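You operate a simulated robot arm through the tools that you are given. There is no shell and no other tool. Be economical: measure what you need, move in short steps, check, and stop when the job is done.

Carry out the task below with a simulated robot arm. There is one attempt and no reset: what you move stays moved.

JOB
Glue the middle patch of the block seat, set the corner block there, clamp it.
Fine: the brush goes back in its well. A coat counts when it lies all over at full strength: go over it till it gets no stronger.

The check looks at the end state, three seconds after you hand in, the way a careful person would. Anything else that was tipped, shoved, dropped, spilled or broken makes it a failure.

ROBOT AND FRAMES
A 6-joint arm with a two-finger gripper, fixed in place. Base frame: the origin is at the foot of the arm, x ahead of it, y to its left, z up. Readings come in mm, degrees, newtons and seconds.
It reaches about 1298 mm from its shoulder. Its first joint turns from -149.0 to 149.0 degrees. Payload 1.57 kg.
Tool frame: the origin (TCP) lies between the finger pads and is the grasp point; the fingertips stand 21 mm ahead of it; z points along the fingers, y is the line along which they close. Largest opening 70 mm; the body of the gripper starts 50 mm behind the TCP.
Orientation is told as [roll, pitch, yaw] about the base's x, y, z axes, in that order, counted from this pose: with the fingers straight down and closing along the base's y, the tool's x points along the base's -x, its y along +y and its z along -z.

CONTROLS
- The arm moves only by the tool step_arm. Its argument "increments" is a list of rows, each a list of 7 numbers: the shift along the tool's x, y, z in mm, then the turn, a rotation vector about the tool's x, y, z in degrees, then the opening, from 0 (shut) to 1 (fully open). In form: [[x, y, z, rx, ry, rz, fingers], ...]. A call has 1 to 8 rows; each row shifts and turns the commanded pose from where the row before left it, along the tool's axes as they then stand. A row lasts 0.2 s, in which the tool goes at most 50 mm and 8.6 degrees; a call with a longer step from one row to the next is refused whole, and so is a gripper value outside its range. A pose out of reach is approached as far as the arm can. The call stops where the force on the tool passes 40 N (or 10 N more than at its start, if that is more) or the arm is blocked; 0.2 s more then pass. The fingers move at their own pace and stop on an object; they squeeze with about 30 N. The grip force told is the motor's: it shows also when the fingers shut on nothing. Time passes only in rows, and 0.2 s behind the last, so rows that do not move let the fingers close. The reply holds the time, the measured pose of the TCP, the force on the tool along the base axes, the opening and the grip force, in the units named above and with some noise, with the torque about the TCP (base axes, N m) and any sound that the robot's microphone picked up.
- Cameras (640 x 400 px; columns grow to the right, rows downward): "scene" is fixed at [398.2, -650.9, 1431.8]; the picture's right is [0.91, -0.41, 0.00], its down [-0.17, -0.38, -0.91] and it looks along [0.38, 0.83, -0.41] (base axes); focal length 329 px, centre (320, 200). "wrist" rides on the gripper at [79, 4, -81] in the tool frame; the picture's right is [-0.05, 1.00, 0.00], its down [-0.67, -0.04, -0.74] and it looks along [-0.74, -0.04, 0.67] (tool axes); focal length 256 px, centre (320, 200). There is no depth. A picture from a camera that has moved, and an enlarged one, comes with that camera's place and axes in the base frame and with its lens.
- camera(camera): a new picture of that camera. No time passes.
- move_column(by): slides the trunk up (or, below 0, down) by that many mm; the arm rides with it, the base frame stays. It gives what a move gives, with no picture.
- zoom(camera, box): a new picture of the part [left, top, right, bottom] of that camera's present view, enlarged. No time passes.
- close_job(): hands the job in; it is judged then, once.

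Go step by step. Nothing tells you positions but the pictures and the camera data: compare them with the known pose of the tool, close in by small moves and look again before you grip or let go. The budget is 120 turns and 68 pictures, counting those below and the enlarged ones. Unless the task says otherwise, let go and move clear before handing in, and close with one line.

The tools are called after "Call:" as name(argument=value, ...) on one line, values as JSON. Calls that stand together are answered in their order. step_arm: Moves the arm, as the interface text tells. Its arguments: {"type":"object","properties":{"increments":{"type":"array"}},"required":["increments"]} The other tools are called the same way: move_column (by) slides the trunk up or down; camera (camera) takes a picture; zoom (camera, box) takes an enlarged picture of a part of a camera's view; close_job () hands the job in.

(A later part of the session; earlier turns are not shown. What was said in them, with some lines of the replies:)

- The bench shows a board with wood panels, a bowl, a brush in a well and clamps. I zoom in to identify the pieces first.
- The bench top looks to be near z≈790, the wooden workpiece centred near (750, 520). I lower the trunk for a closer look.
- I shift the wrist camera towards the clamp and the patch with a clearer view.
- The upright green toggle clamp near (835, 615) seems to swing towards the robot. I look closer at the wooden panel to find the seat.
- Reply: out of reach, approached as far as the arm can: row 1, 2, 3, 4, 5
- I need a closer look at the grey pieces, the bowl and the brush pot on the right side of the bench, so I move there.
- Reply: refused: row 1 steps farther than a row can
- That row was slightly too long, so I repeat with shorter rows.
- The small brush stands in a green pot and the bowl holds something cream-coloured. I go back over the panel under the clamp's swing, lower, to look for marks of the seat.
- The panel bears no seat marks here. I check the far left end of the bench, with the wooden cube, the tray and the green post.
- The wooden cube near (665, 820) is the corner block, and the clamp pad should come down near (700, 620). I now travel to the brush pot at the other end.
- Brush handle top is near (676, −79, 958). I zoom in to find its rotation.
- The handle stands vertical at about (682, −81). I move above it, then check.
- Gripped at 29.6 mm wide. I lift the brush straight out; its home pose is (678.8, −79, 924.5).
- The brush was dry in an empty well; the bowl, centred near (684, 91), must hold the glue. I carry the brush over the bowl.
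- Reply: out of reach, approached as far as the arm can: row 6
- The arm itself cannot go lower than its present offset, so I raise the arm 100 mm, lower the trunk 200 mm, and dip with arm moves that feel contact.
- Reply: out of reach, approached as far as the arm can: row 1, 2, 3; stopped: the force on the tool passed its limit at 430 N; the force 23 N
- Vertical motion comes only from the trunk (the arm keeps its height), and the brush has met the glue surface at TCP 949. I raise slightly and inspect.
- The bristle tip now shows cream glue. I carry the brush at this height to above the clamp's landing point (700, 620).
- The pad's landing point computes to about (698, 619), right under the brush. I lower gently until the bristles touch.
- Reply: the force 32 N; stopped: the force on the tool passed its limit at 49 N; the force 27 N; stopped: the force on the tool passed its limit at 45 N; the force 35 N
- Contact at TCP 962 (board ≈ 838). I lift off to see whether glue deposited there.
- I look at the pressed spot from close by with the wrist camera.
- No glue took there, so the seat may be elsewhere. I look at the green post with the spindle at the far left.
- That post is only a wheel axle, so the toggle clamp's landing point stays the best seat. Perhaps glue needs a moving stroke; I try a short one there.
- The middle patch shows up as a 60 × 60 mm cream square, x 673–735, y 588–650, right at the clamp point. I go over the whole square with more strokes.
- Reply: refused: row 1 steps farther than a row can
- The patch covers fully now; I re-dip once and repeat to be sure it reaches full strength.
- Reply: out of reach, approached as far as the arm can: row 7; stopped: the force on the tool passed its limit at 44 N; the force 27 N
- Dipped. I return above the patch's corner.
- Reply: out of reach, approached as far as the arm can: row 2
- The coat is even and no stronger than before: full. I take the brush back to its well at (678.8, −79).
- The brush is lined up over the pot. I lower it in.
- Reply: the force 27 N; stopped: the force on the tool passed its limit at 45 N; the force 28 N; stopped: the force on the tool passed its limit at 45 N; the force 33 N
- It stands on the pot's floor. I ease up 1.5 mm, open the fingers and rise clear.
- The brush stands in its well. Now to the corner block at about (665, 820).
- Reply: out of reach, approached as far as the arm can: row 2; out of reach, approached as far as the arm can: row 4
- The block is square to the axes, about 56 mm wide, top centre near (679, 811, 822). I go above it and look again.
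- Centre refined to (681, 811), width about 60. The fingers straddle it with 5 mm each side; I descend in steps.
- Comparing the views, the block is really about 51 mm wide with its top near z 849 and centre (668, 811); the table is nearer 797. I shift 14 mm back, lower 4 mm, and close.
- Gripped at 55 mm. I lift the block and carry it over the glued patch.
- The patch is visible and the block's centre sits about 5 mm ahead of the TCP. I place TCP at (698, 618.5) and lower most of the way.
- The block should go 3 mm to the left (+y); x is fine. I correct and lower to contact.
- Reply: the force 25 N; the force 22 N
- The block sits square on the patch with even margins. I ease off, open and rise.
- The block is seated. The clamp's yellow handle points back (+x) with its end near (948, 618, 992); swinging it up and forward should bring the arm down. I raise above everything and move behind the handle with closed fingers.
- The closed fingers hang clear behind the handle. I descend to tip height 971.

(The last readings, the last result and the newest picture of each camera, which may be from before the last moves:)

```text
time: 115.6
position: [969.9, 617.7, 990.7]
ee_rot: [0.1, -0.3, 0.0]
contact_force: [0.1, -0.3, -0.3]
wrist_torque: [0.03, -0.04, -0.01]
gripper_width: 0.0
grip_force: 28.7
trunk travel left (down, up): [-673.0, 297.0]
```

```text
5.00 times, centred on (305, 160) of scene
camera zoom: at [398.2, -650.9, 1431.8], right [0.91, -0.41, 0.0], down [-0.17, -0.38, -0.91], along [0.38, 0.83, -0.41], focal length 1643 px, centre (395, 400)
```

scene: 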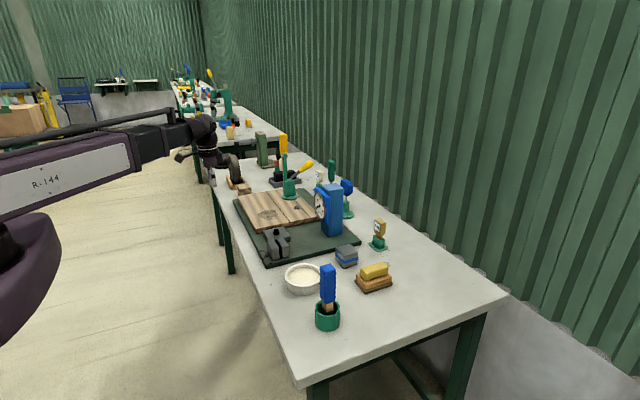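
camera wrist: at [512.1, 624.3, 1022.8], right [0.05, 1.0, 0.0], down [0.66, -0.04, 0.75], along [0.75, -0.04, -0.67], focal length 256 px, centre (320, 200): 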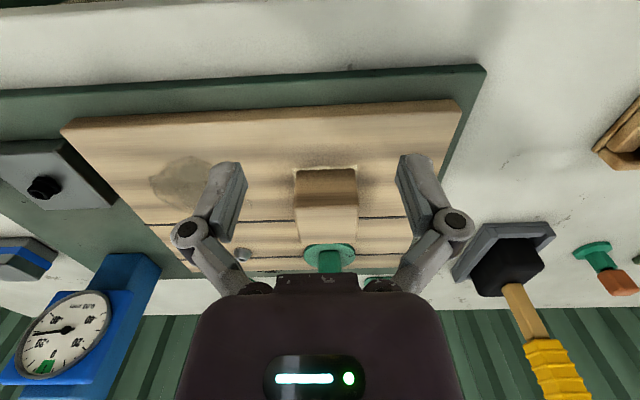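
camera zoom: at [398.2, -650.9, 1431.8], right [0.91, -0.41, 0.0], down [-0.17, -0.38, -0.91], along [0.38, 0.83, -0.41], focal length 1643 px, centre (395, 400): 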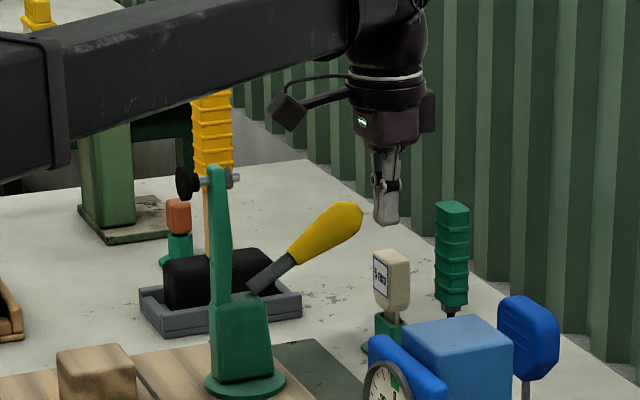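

The tip overlaps the handle end. I push it toward −x in small steps.

Call:
step_arm(increments=[[10, 0, 0, 0, 0, 0, 0], [8, 0, 0, 0, 0, 0, 0], [8, 0, 0, 0, 0, 0, 0], [8, 0, 0, 0, 0, 0, 0], [8, 0, 0, 0, 0, 0, 0]])

Call:
zoom(camera="scene", box=[230, 120, 340, 210])

```text
time: 116.5
position: [945.9, 617.7, 991.9]
ee_rot: [-0.1, -0.4, -0.1]
contact_force: [1.9, -0.1, 0.5]
wrist_torque: [-0.02, 0.02, 0.01]
gripper_width: 0.0
grip_force: 28.3
trunk travel left (down, up): [-673.0, 297.0]
stopped in row 4: the force on the tool passed its limit at 46 N (the readings are from after the stop); the commanded pose is now the measured one
```

```text
4.44 times, centred on (285, 165) of scene
camera zoom: at [398.2, -650.9, 1431.8], right [0.91, -0.41, 0.0], down [-0.17, -0.38, -0.91], along [0.38, 0.83, -0.41], focal length 1461 px, centre (476, 356)
```

zoom: 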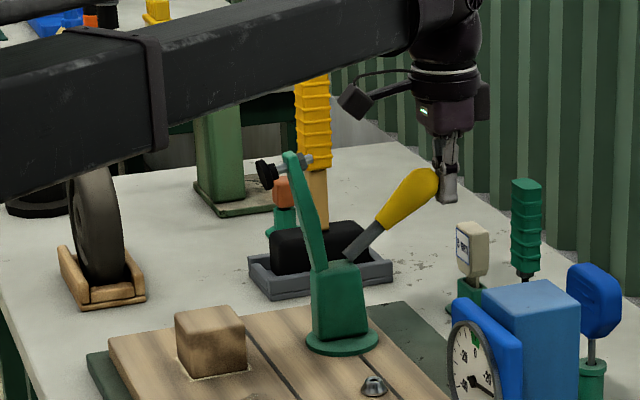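

It works: the arm has begun to tilt forward. I continue in slower steps.

Call:
step_arm(increments=[[4, 0, 0, 0, 0, 0, 0], [4, 0, 0, 0, 0, 0, 0], [4, 0, 0, 0, 0, 0, 0], [4, 0, 0, 0, 0, 0, 0], [4, 0, 0, 0, 0, 0, 0], [4, 0, 0, 0, 0, 0, 0], [4, 0, 0, 0, 0, 0, 0], [4, 0, 0, 0, 0, 0, 0]])

Call:
step_arm(increments=[[4, 0, 0, 0, 0, 0, 0], [4, 0, 0, 0, 0, 0, 0], [4, 0, 0, 0, 0, 0, 0], [4, 0, 0, 0, 0, 0, 0], [4, 0, 0, 0, 0, 0, 0], [4, 0, 0, 0, 0, 0, 0], [4, 0, 0, 0, 0, 0, 0], [4, 0, 0, 0, 0, 0, 0]])

```text
time: 117.9
position: [927.7, 617.6, 992.2]
ee_rot: [0.1, -0.9, -0.2]
contact_force: [8.3, -0.4, 7.1]
wrist_torque: [0.0, 0.27, -0.12]
gripper_width: 0.0
grip_force: 28.9
trunk travel left (down, up): [-673.0, 297.0]
stopped in row 7: the force on the tool passed its limit at 46 N (the readings are from after the stop); the commanded pose is now the measured one
```

```text
time: 118.4
position: [926.8, 618.1, 992.8]
ee_rot: [0.2, -1.2, -0.4]
contact_force: [9.8, -1.8, 7.7]
wrist_torque: [-0.03, 0.27, -0.14]
gripper_width: 0.0
grip_force: 28.3
trunk travel left (down, up): [-673.0, 297.0]
stopped in row 2: the force on the tool passed its limit at 46 N (the readings are from after the stop); the commanded pose is now the measured one
```

Call:
zoom(camera="scene", box=[250, 125, 340, 205])

```text
5.00 times, centred on (295, 165) of scene
camera zoom: at [398.2, -650.9, 1431.8], right [0.91, -0.41, 0.0], down [-0.17, -0.38, -0.91], along [0.38, 0.83, -0.41], focal length 1643 px, centre (445, 375)
```

zoom: 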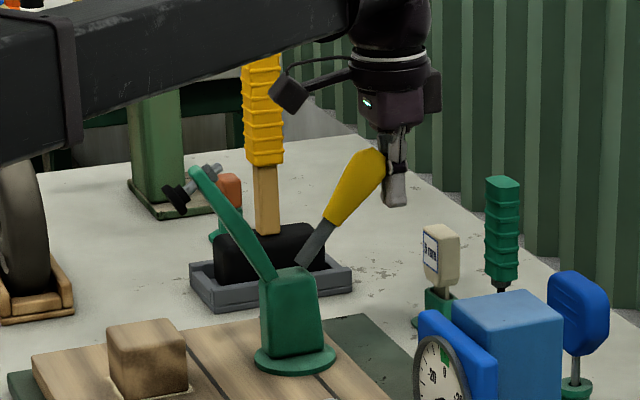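

The handle's end has ridden up to the gripper body. I back off slightly, raise 45 mm and push on.

Call:
step_arm(increments=[[-6, 0, 0, 0, 1.0, 0, 0], [0, 0, 0, 0, 0, 0, 0]])

Call:
move_column(by=45)

Call:
step_arm(increments=[[5, 0, 0, 0, 0, 0, 0], [5, 0, 0, 0, 0, 0, 0], [5, 0, 0, 0, 0, 0, 0], [5, 0, 0, 0, 0, 0, 0], [5, 0, 0, 0, 0, 0, 0], [5, 0, 0, 0, 0, 0, 0], [5, 0, 0, 0, 0, 0, 0], [5, 0, 0, 0, 0, 0, 0]])

```text
time: 119.0
position: [932.0, 618.9, 992.1]
ee_rot: [0.2, 0.0, -0.5]
contact_force: [1.0, 1.0, -0.4]
wrist_torque: [-0.01, 0.02, 0.02]
gripper_width: 0.0
grip_force: 28.8
trunk travel left (down, up): [-673.0, 297.0]
```

```text
time: 119.8
position: [932.4, 619.0, 1036.5]
ee_rot: [0.1, -0.1, -0.3]
contact_force: [0.2, -0.2, 0.4]
wrist_torque: [-0.01, 0.01, 0.01]
gripper_width: 0.4
grip_force: 28.5
trunk travel left (down, up): [-718.0, 252.0]
```

```text
time: 121.7
position: [890.5, 618.9, 1038.1]
ee_rot: [0.1, -0.2, -0.2]
contact_force: [-0.4, 0.1, -0.5]
wrist_torque: [0.01, 0.01, 0.0]
gripper_width: 0.0
grip_force: 29.1
trunk travel left (down, up): [-718.0, 252.0]
```

Call:
step_arm(increments=[[5, 0, 0, 0, 0, 0, 0], [5, 0, 0, 0, 0, 0, 0], [5, 0, 0, 0, 0, 0, 0], [5, 0, 0, 0, 0, 0, 0], [5, 0, 0, 0, 0, 0, 0], [5, 0, 0, 0, 0, 0, 0], [5, 0, 0, 0, 0, 0, 0], [5, 0, 0, 0, 0, 0, 0]])

Call:
zoom(camera="scene", box=[240, 120, 340, 205])

```text
time: 123.5
position: [850.8, 620.9, 1036.7]
ee_rot: [0.2, -0.1, -0.3]
contact_force: [-0.7, 1.2, -0.3]
wrist_torque: [-0.01, -0.03, 0.01]
gripper_width: 0.0
grip_force: 27.9
trunk travel left (down, up): [-718.0, 252.0]
```

```text
4.71 times, centred on (290, 162) of scene
camera zoom: at [398.2, -650.9, 1431.8], right [0.91, -0.41, 0.0], down [-0.17, -0.38, -0.91], along [0.38, 0.83, -0.41], focal length 1547 px, centre (461, 376)
```

zoom: 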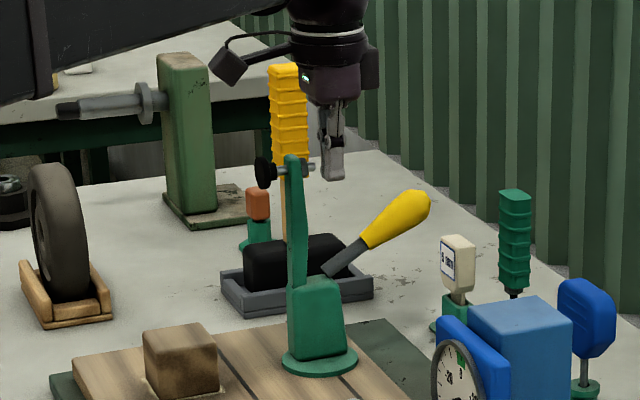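

The clamp sprang back open when I backed off. I go behind the handle again and this time keep contact, raising the trunk while pushing.

Call:
move_column(by=70)

Call:
step_arm(increments=[[-40, 0, 0, 0, 0, 0.3, 0], [-40, 0, 0, 0, 0, 0, 0], [-39, 1, 0, 0, 0, 0, 0], [0, 0, 0, 0, 0, 0, 0]])

Call:
move_column(by=-110)

Call:
step_arm(increments=[[8, 0, 0, 0, 0, 0, 0], [4, 0, 0, 0, 0, 0, 0], [4, 0, 0, 0, 0, 0, 0], [3, 0, 0, 0, 0, 0, 0], [3, 0, 0, 0, 0, 0, 0], [3, 0, 0, 0, 0, 0, 0], [0, 0, 0, 0, 0, 0, 0]])

```text
time: 124.5
position: [851.6, 620.1, 1106.7]
ee_rot: [0.2, -0.1, -0.3]
contact_force: [-0.1, -0.5, 0.8]
wrist_torque: [-0.02, -0.01, 0.0]
gripper_width: 0.0
grip_force: 28.6
trunk travel left (down, up): [-788.0, 182.0]
```

```text
time: 125.5
position: [969.2, 619.8, 1106.5]
ee_rot: [0.2, 0.0, -0.7]
contact_force: [-0.1, 1.2, 0.3]
wrist_torque: [-0.01, 0.02, -0.01]
gripper_width: 0.0
grip_force: 29.0
trunk travel left (down, up): [-788.0, 182.0]
```

```text
time: 127.0
position: [971.4, 619.1, 997.6]
ee_rot: [0.3, -0.2, -0.5]
contact_force: [-0.4, -0.3, -1.0]
wrist_torque: [-0.01, -0.01, -0.01]
gripper_width: 0.0
grip_force: 28.6
trunk travel left (down, up): [-678.0, 292.0]
```

```text
time: 128.6
position: [944.1, 619.6, 995.8]
ee_rot: [0.2, 0.0, -0.6]
contact_force: [1.4, 0.4, -0.9]
wrist_torque: [0.02, 0.0, 0.01]
gripper_width: 0.0
grip_force: 28.3
trunk travel left (down, up): [-678.0, 292.0]
```

Call:
move_column(by=20)

Call:
step_arm(increments=[[3, 0, 0, 0, 0, 0, 0], [3, 0, 0, 0, 0, 0, 0], [3, 0, 0, 0, 0, 0, 0], [3, 0, 0, 0, 0, 0, 0], [0, 0, 0, 0, 0, 0, 0]])

Call:
move_column(by=20)

Call:
step_arm(increments=[[3, 0, 0, 0, 0, 0, 0], [3, 0, 0, 0, 0, 0, 0], [3, 0, 0, 0, 0, 0, 0], [3, 0, 0, 0, 0, 0, 0], [0, 0, 0, 0, 0, 0, 0]])

```text
time: 129.2
position: [944.7, 620.4, 1016.4]
ee_rot: [0.2, -0.2, -0.7]
contact_force: [0.0, 0.1, -0.2]
wrist_torque: [0.05, 0.03, -0.03]
gripper_width: 0.2
grip_force: 28.6
trunk travel left (down, up): [-698.0, 272.0]
```

```text
time: 130.4
position: [932.7, 620.5, 1016.5]
ee_rot: [0.2, -0.1, -0.7]
contact_force: [-0.3, 1.0, -0.8]
wrist_torque: [0.02, -0.01, -0.01]
gripper_width: 0.0
grip_force: 29.2
trunk travel left (down, up): [-698.0, 272.0]
```

```text
time: 131.1
position: [935.0, 619.8, 1036.9]
ee_rot: [0.3, -0.1, -0.6]
contact_force: [-0.2, 0.3, 1.2]
wrist_torque: [-0.06, 0.01, -0.01]
gripper_width: 0.0
grip_force: 28.7
trunk travel left (down, up): [-718.0, 252.0]
```

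```text
time: 132.3
position: [921.1, 619.9, 1037.4]
ee_rot: [0.2, -0.1, -0.7]
contact_force: [0.1, 0.3, -0.3]
wrist_torque: [0.03, 0.01, 0.02]
gripper_width: 0.0
grip_force: 29.2
trunk travel left (down, up): [-718.0, 252.0]
```

The contact was lost because I raised too early. I repeat: push to about x = 932 first, then raise in small steps while watching the force.

Call:
step_arm(increments=[[-25, 0, 0, 0, 0, 0.6, 0], [-25, 0, 0, 0, 0, 0, 0], [0, 0, 0, 0, 0, 0, 0]])

Call:
move_column(by=-48)

Call:
step_arm(increments=[[8, 0, 0, 0, 0, 0, 0], [8, 0, 0, 0, 0, 0, 0], [4, 0, 0, 0, 0, 0, 0], [3, 0, 0, 0, 0, 0, 0], [3, 0, 0, 0, 0, 0, 0], [3, 0, 0, 0, 0, 0, 0], [3, 0, 0, 0, 0, 0, 0], [3, 0, 0, 0, 0, 0, 0]])

Call:
step_arm(increments=[[2, 0, 0, 0, 0, 0, 0], [2, 0, 0, 0, 0, 0, 0], [2, 0, 0, 0, 0, 0, 0]])

Call:
move_column(by=10)

```text
time: 133.1
position: [972.6, 618.3, 1036.0]
ee_rot: [0.2, -0.1, -1.3]
contact_force: [-0.6, 0.0, 0.6]
wrist_torque: [-0.01, 0.01, -0.03]
gripper_width: 0.1
grip_force: 29.1
trunk travel left (down, up): [-718.0, 252.0]
```

```text
time: 134.0
position: [972.3, 618.7, 989.5]
ee_rot: [0.2, 0.0, -1.3]
contact_force: [0.0, 0.5, -0.3]
wrist_torque: [0.01, -0.02, 0.0]
gripper_width: 0.0
grip_force: 28.4
trunk travel left (down, up): [-670.0, 300.0]
```

```text
time: 135.8
position: [937.5, 618.6, 988.6]
ee_rot: [0.2, 0.0, -1.3]
contact_force: [2.0, -0.2, -0.6]
wrist_torque: [0.05, 0.01, 0.03]
gripper_width: 0.2
grip_force: 28.4
trunk travel left (down, up): [-670.0, 300.0]
```

```text
time: 136.6
position: [932.0, 618.2, 989.3]
ee_rot: [0.2, -0.1, -1.3]
contact_force: [3.1, 0.0, 0.0]
wrist_torque: [0.03, 0.04, 0.02]
gripper_width: 0.0
grip_force: 28.4
trunk travel left (down, up): [-670.0, 300.0]
```

```text
time: 137.2
position: [930.8, 620.0, 998.6]
ee_rot: [0.2, -0.1, -1.3]
contact_force: [1.7, 0.1, 0.1]
wrist_torque: [0.01, 0.06, 0.0]
gripper_width: 0.1
grip_force: 28.1
trunk travel left (down, up): [-680.0, 290.0]
```

Call:
move_column(by=12)

Call:
step_arm(increments=[[3, 0, 0, 0, 0, 0, 0], [3, 0, 0, 0, 0, 0, 0], [3, 0, 0, 0, 0, 0, 0], [3, 0, 0, 0, 0, 0, 0], [0, 0, 0, 0, 0, 0, 0]])

Call:
move_column(by=10)

Call:
step_arm(increments=[[3, 0, 0, 0, 0, 0, 0], [3, 0, 0, 0, 0, 0, 0], [3, 0, 0, 0, 0, 0, 0], [3, 0, 0, 0, 0, 0, 0], [0, 0, 0, 0, 0, 0, 0]])

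```text
time: 137.8
position: [931.3, 619.3, 1011.3]
ee_rot: [0.2, 0.0, -1.3]
contact_force: [1.6, -0.4, 0.6]
wrist_torque: [-0.02, 0.0, 0.02]
gripper_width: 5.9
grip_force: 28.1
trunk travel left (down, up): [-692.0, 278.0]
```

```text
time: 139.0
position: [918.8, 619.7, 1011.0]
ee_rot: [0.2, -0.1, -1.3]
contact_force: [0.7, -0.2, -0.5]
wrist_torque: [-0.02, 0.01, -0.01]
gripper_width: 0.0
grip_force: 28.6
trunk travel left (down, up): [-692.0, 278.0]
```

```text
time: 139.6
position: [919.9, 618.5, 1021.4]
ee_rot: [0.2, -0.1, -1.2]
contact_force: [1.4, 0.3, 0.6]
wrist_torque: [0.01, 0.0, 0.01]
gripper_width: 0.0
grip_force: 28.0
trunk travel left (down, up): [-702.0, 268.0]
```

```text
time: 140.8
position: [906.6, 619.1, 1020.2]
ee_rot: [0.2, -0.2, -1.4]
contact_force: [0.0, 0.6, 0.3]
wrist_torque: [-0.01, -0.01, 0.0]
gripper_width: 0.0
grip_force: 28.7
trunk travel left (down, up): [-702.0, 268.0]
```

Call:
zoom(camera="scene", box=[240, 120, 340, 205])

```text
4.71 times, centred on (290, 162) of scene
camera zoom: at [398.2, -650.9, 1431.8], right [0.91, -0.41, 0.0], down [-0.17, -0.38, -0.91], along [0.38, 0.83, -0.41], focal length 1547 px, centre (461, 376)
```

zoom: 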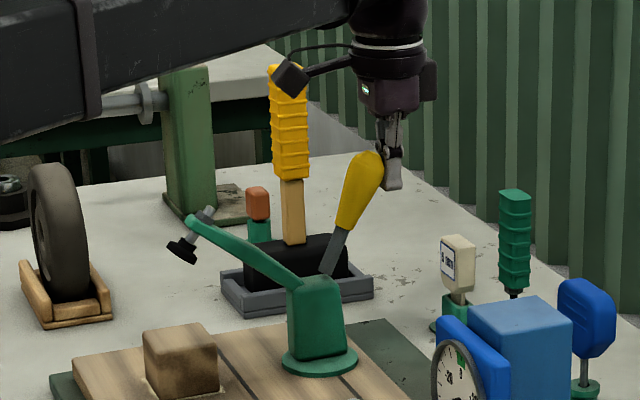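

Contact is held and the arm is about halfway down. I raise a bit more and keep pushing.

Call:
move_column(by=12)

Call:
step_arm(increments=[[3, 0, 0, 0, 0, 0, 0], [3, 0, 0, 0, 0, 0, 0], [3, 0, 0, 0, 0, 0, 0], [3, 0, 0, 0, 0, 0, 0], [3, 0, 0, 0, 0, 0, 0], [3, 0, 0, 0, 0, 0, 0], [0, 0, 0, 0, 0, 0, 0]])

Call:
step_arm(increments=[[3, 0, 0, 0, 0, 0, 0], [3, 0, 0, 0, 0, 0, 0], [3, 0, 0, 0, 0, 0, 0], [3, 0, 0, 0, 0, 0, 0], [3, 0, 0, 0, 0, 0, 0], [3, 0, 0, 0, 0, 0, 0], [0, 0, 0, 0, 0, 0, 0]])

```text
time: 141.3
position: [907.3, 620.9, 1032.6]
ee_rot: [0.1, 0.0, -1.3]
contact_force: [0.0, 1.1, -1.0]
wrist_torque: [0.02, 0.01, 0.01]
gripper_width: 0.0
grip_force: 28.5
trunk travel left (down, up): [-714.0, 256.0]
```

```text
time: 142.9
position: [889.3, 621.4, 1032.9]
ee_rot: [0.2, 0.0, -1.3]
contact_force: [-0.3, -0.8, 0.6]
wrist_torque: [0.01, -0.03, -0.01]
gripper_width: 0.2
grip_force: 28.9
trunk travel left (down, up): [-714.0, 256.0]
```

```text
time: 144.6
position: [871.7, 621.0, 1034.0]
ee_rot: [0.2, 0.0, -1.3]
contact_force: [0.1, 0.5, 0.6]
wrist_torque: [-0.03, -0.03, -0.02]
gripper_width: 0.2
grip_force: 28.7
trunk travel left (down, up): [-714.0, 256.0]
```

Call:
step_arm(increments=[[3, 0, 0, 0, 0, 0, 0], [3, 0, 0, 0, 0, 0, 0], [3, 0, 0, 0, 0, 0, 0], [3, 0, 0, 0, 0, 0, 0], [3, 0, 0, 0, 0, 0, 0], [3, 0, 0, 0, 0, 0, 0], [0, 0, 0, 0, 0, 0, 0]])

Call:
zoom(camera="scene", box=[230, 120, 330, 205])

```text
time: 145.8
position: [863.9, 620.1, 1032.1]
ee_rot: [0.2, -0.7, -1.5]
contact_force: [10.7, -0.9, 2.2]
wrist_torque: [-0.15, -0.01, 0.01]
gripper_width: 0.0
grip_force: 28.7
trunk travel left (down, up): [-714.0, 256.0]
stopped in row 6: the force on the tool passed its limit at 44 N (the readings are from after the stop); the commanded pose is now the measured one
```

```text
4.71 times, centred on (280, 162) of scene
camera zoom: at [398.2, -650.9, 1431.8], right [0.91, -0.41, 0.0], down [-0.17, -0.38, -0.91], along [0.38, 0.83, -0.41], focal length 1547 px, centre (508, 376)
```

zoom: 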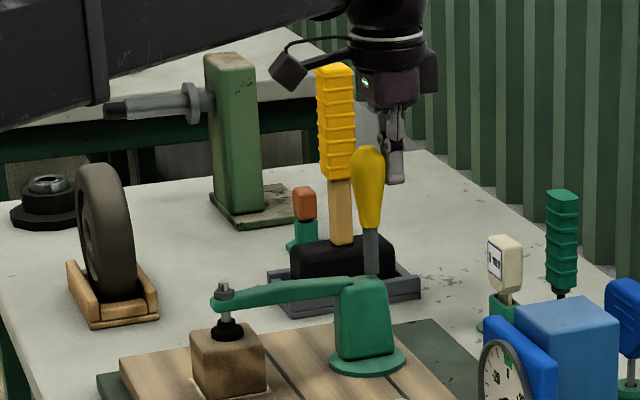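

The pad is on the block and the handle is upright. I press a little further to latch it over centre.

Call:
step_arm(increments=[[2, 0, 0, 0, 0, 0, 0], [2, 0, 0, 0, 0, 0, 0], [2, 0, 0, 0, 0, 0, 0], [2, 0, 0, 0, 0, 0, 0]])

Call:
step_arm(increments=[[2, 0, 0, 0, 0, 0, 0], [2, 0, 0, 0, 0, 0, 0], [2, 0, 0, 0, 0, 0, 0], [2, 0, 0, 0, 0, 0, 0]])

```text
time: 146.4
position: [863.1, 621.1, 1031.7]
ee_rot: [0.3, -1.1, -1.6]
contact_force: [9.7, -1.4, 0.7]
wrist_torque: [-0.13, 0.0, 0.0]
gripper_width: 6.1
grip_force: 28.3
trunk travel left (down, up): [-714.0, 256.0]
stopped in row 3: the force on the tool passed its limit at 43 N (the readings are from after the stop); the commanded pose is now the measured one
```

```text
time: 147.1
position: [862.9, 620.3, 1032.5]
ee_rot: [0.2, -1.5, -1.8]
contact_force: [10.8, -0.3, 0.4]
wrist_torque: [-0.16, -0.02, 0.03]
gripper_width: 6.0
grip_force: 28.3
trunk travel left (down, up): [-714.0, 256.0]
stopped in row 3: the force on the tool passed its limit at 43 N (the readings are from after the stop); the commanded pose is now the measured one
```

It resists at the same place now, likely the end stop. I back off a little to see by force whether the handle follows.

Call:
step_arm(increments=[[-3, 0, 0, 0, 0, 0, 0], [0, 0, 0, 0, 0, 0, 0]])

Call:
step_arm(increments=[[-5, 0, 0, 0, 0, 0, 0], [0, 0, 0, 0, 0, 0, 0]])

Call:
zoom(camera="scene", box=[230, 120, 330, 205])

```text
time: 147.7
position: [863.9, 621.7, 1033.1]
ee_rot: [0.4, -1.3, -1.6]
contact_force: [2.3, -0.8, -1.0]
wrist_torque: [0.02, -0.05, 0.0]
gripper_width: 0.0
grip_force: 28.7
trunk travel left (down, up): [-714.0, 256.0]
```

```text
time: 148.3
position: [868.2, 622.5, 1033.7]
ee_rot: [0.5, -1.3, -1.6]
contact_force: [0.1, 0.7, 0.5]
wrist_torque: [-0.01, -0.02, -0.02]
gripper_width: 0.0
grip_force: 28.6
trunk travel left (down, up): [-714.0, 256.0]
```

```text
4.71 times, centred on (280, 162) of scene
camera zoom: at [398.2, -650.9, 1431.8], right [0.91, -0.41, 0.0], down [-0.17, -0.38, -0.91], along [0.38, 0.83, -0.41], focal length 1547 px, centre (508, 376)
```

zoom: 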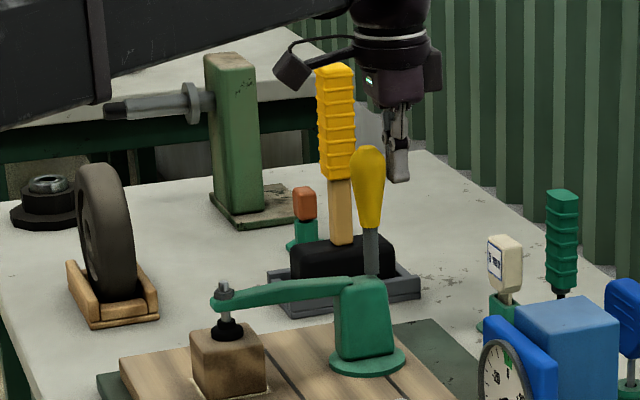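

The handle stays upright with the fingers clear of it, so the clamp holds. I back away, rise and check once more.

Call:
step_arm(increments=[[-10, 0, 0, 0, 0, 0, 0], [-15, 0, 0, 0, 0, 0, 0], [0, 0, 0, 0, 0, 0, 0]])

Call:
move_column(by=120)

Call:
camera(camera="scene")

```text
time: 149.1
position: [895.0, 619.9, 1032.7]
ee_rot: [0.5, -1.4, -1.6]
contact_force: [-0.3, 0.1, -0.8]
wrist_torque: [0.0, 0.02, 0.0]
gripper_width: 0.3
grip_force: 28.7
trunk travel left (down, up): [-714.0, 256.0]
```

```text
time: 150.6
position: [894.5, 620.8, 1154.4]
ee_rot: [0.3, -1.3, -1.6]
contact_force: [0.3, -1.1, -0.6]
wrist_torque: [-0.03, 0.01, -0.01]
gripper_width: 0.1
grip_force: 28.3
trunk travel left (down, up): [-834.0, 136.0]
```

```text
0 pictures are left
```

scene: 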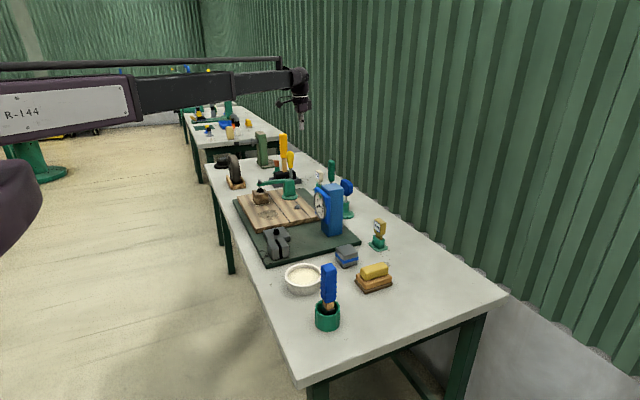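

The brush is in its well, the block sits clamped on the glued patch, and nothing else has been disturbed. I hand in.

Call:
close_job()

```text
The job is handed in.
```

I glued the middle patch until it got no stronger, set the corner block on it and clamped it. The brush is back in its well, and nothing else looked disturbed in the last picture.
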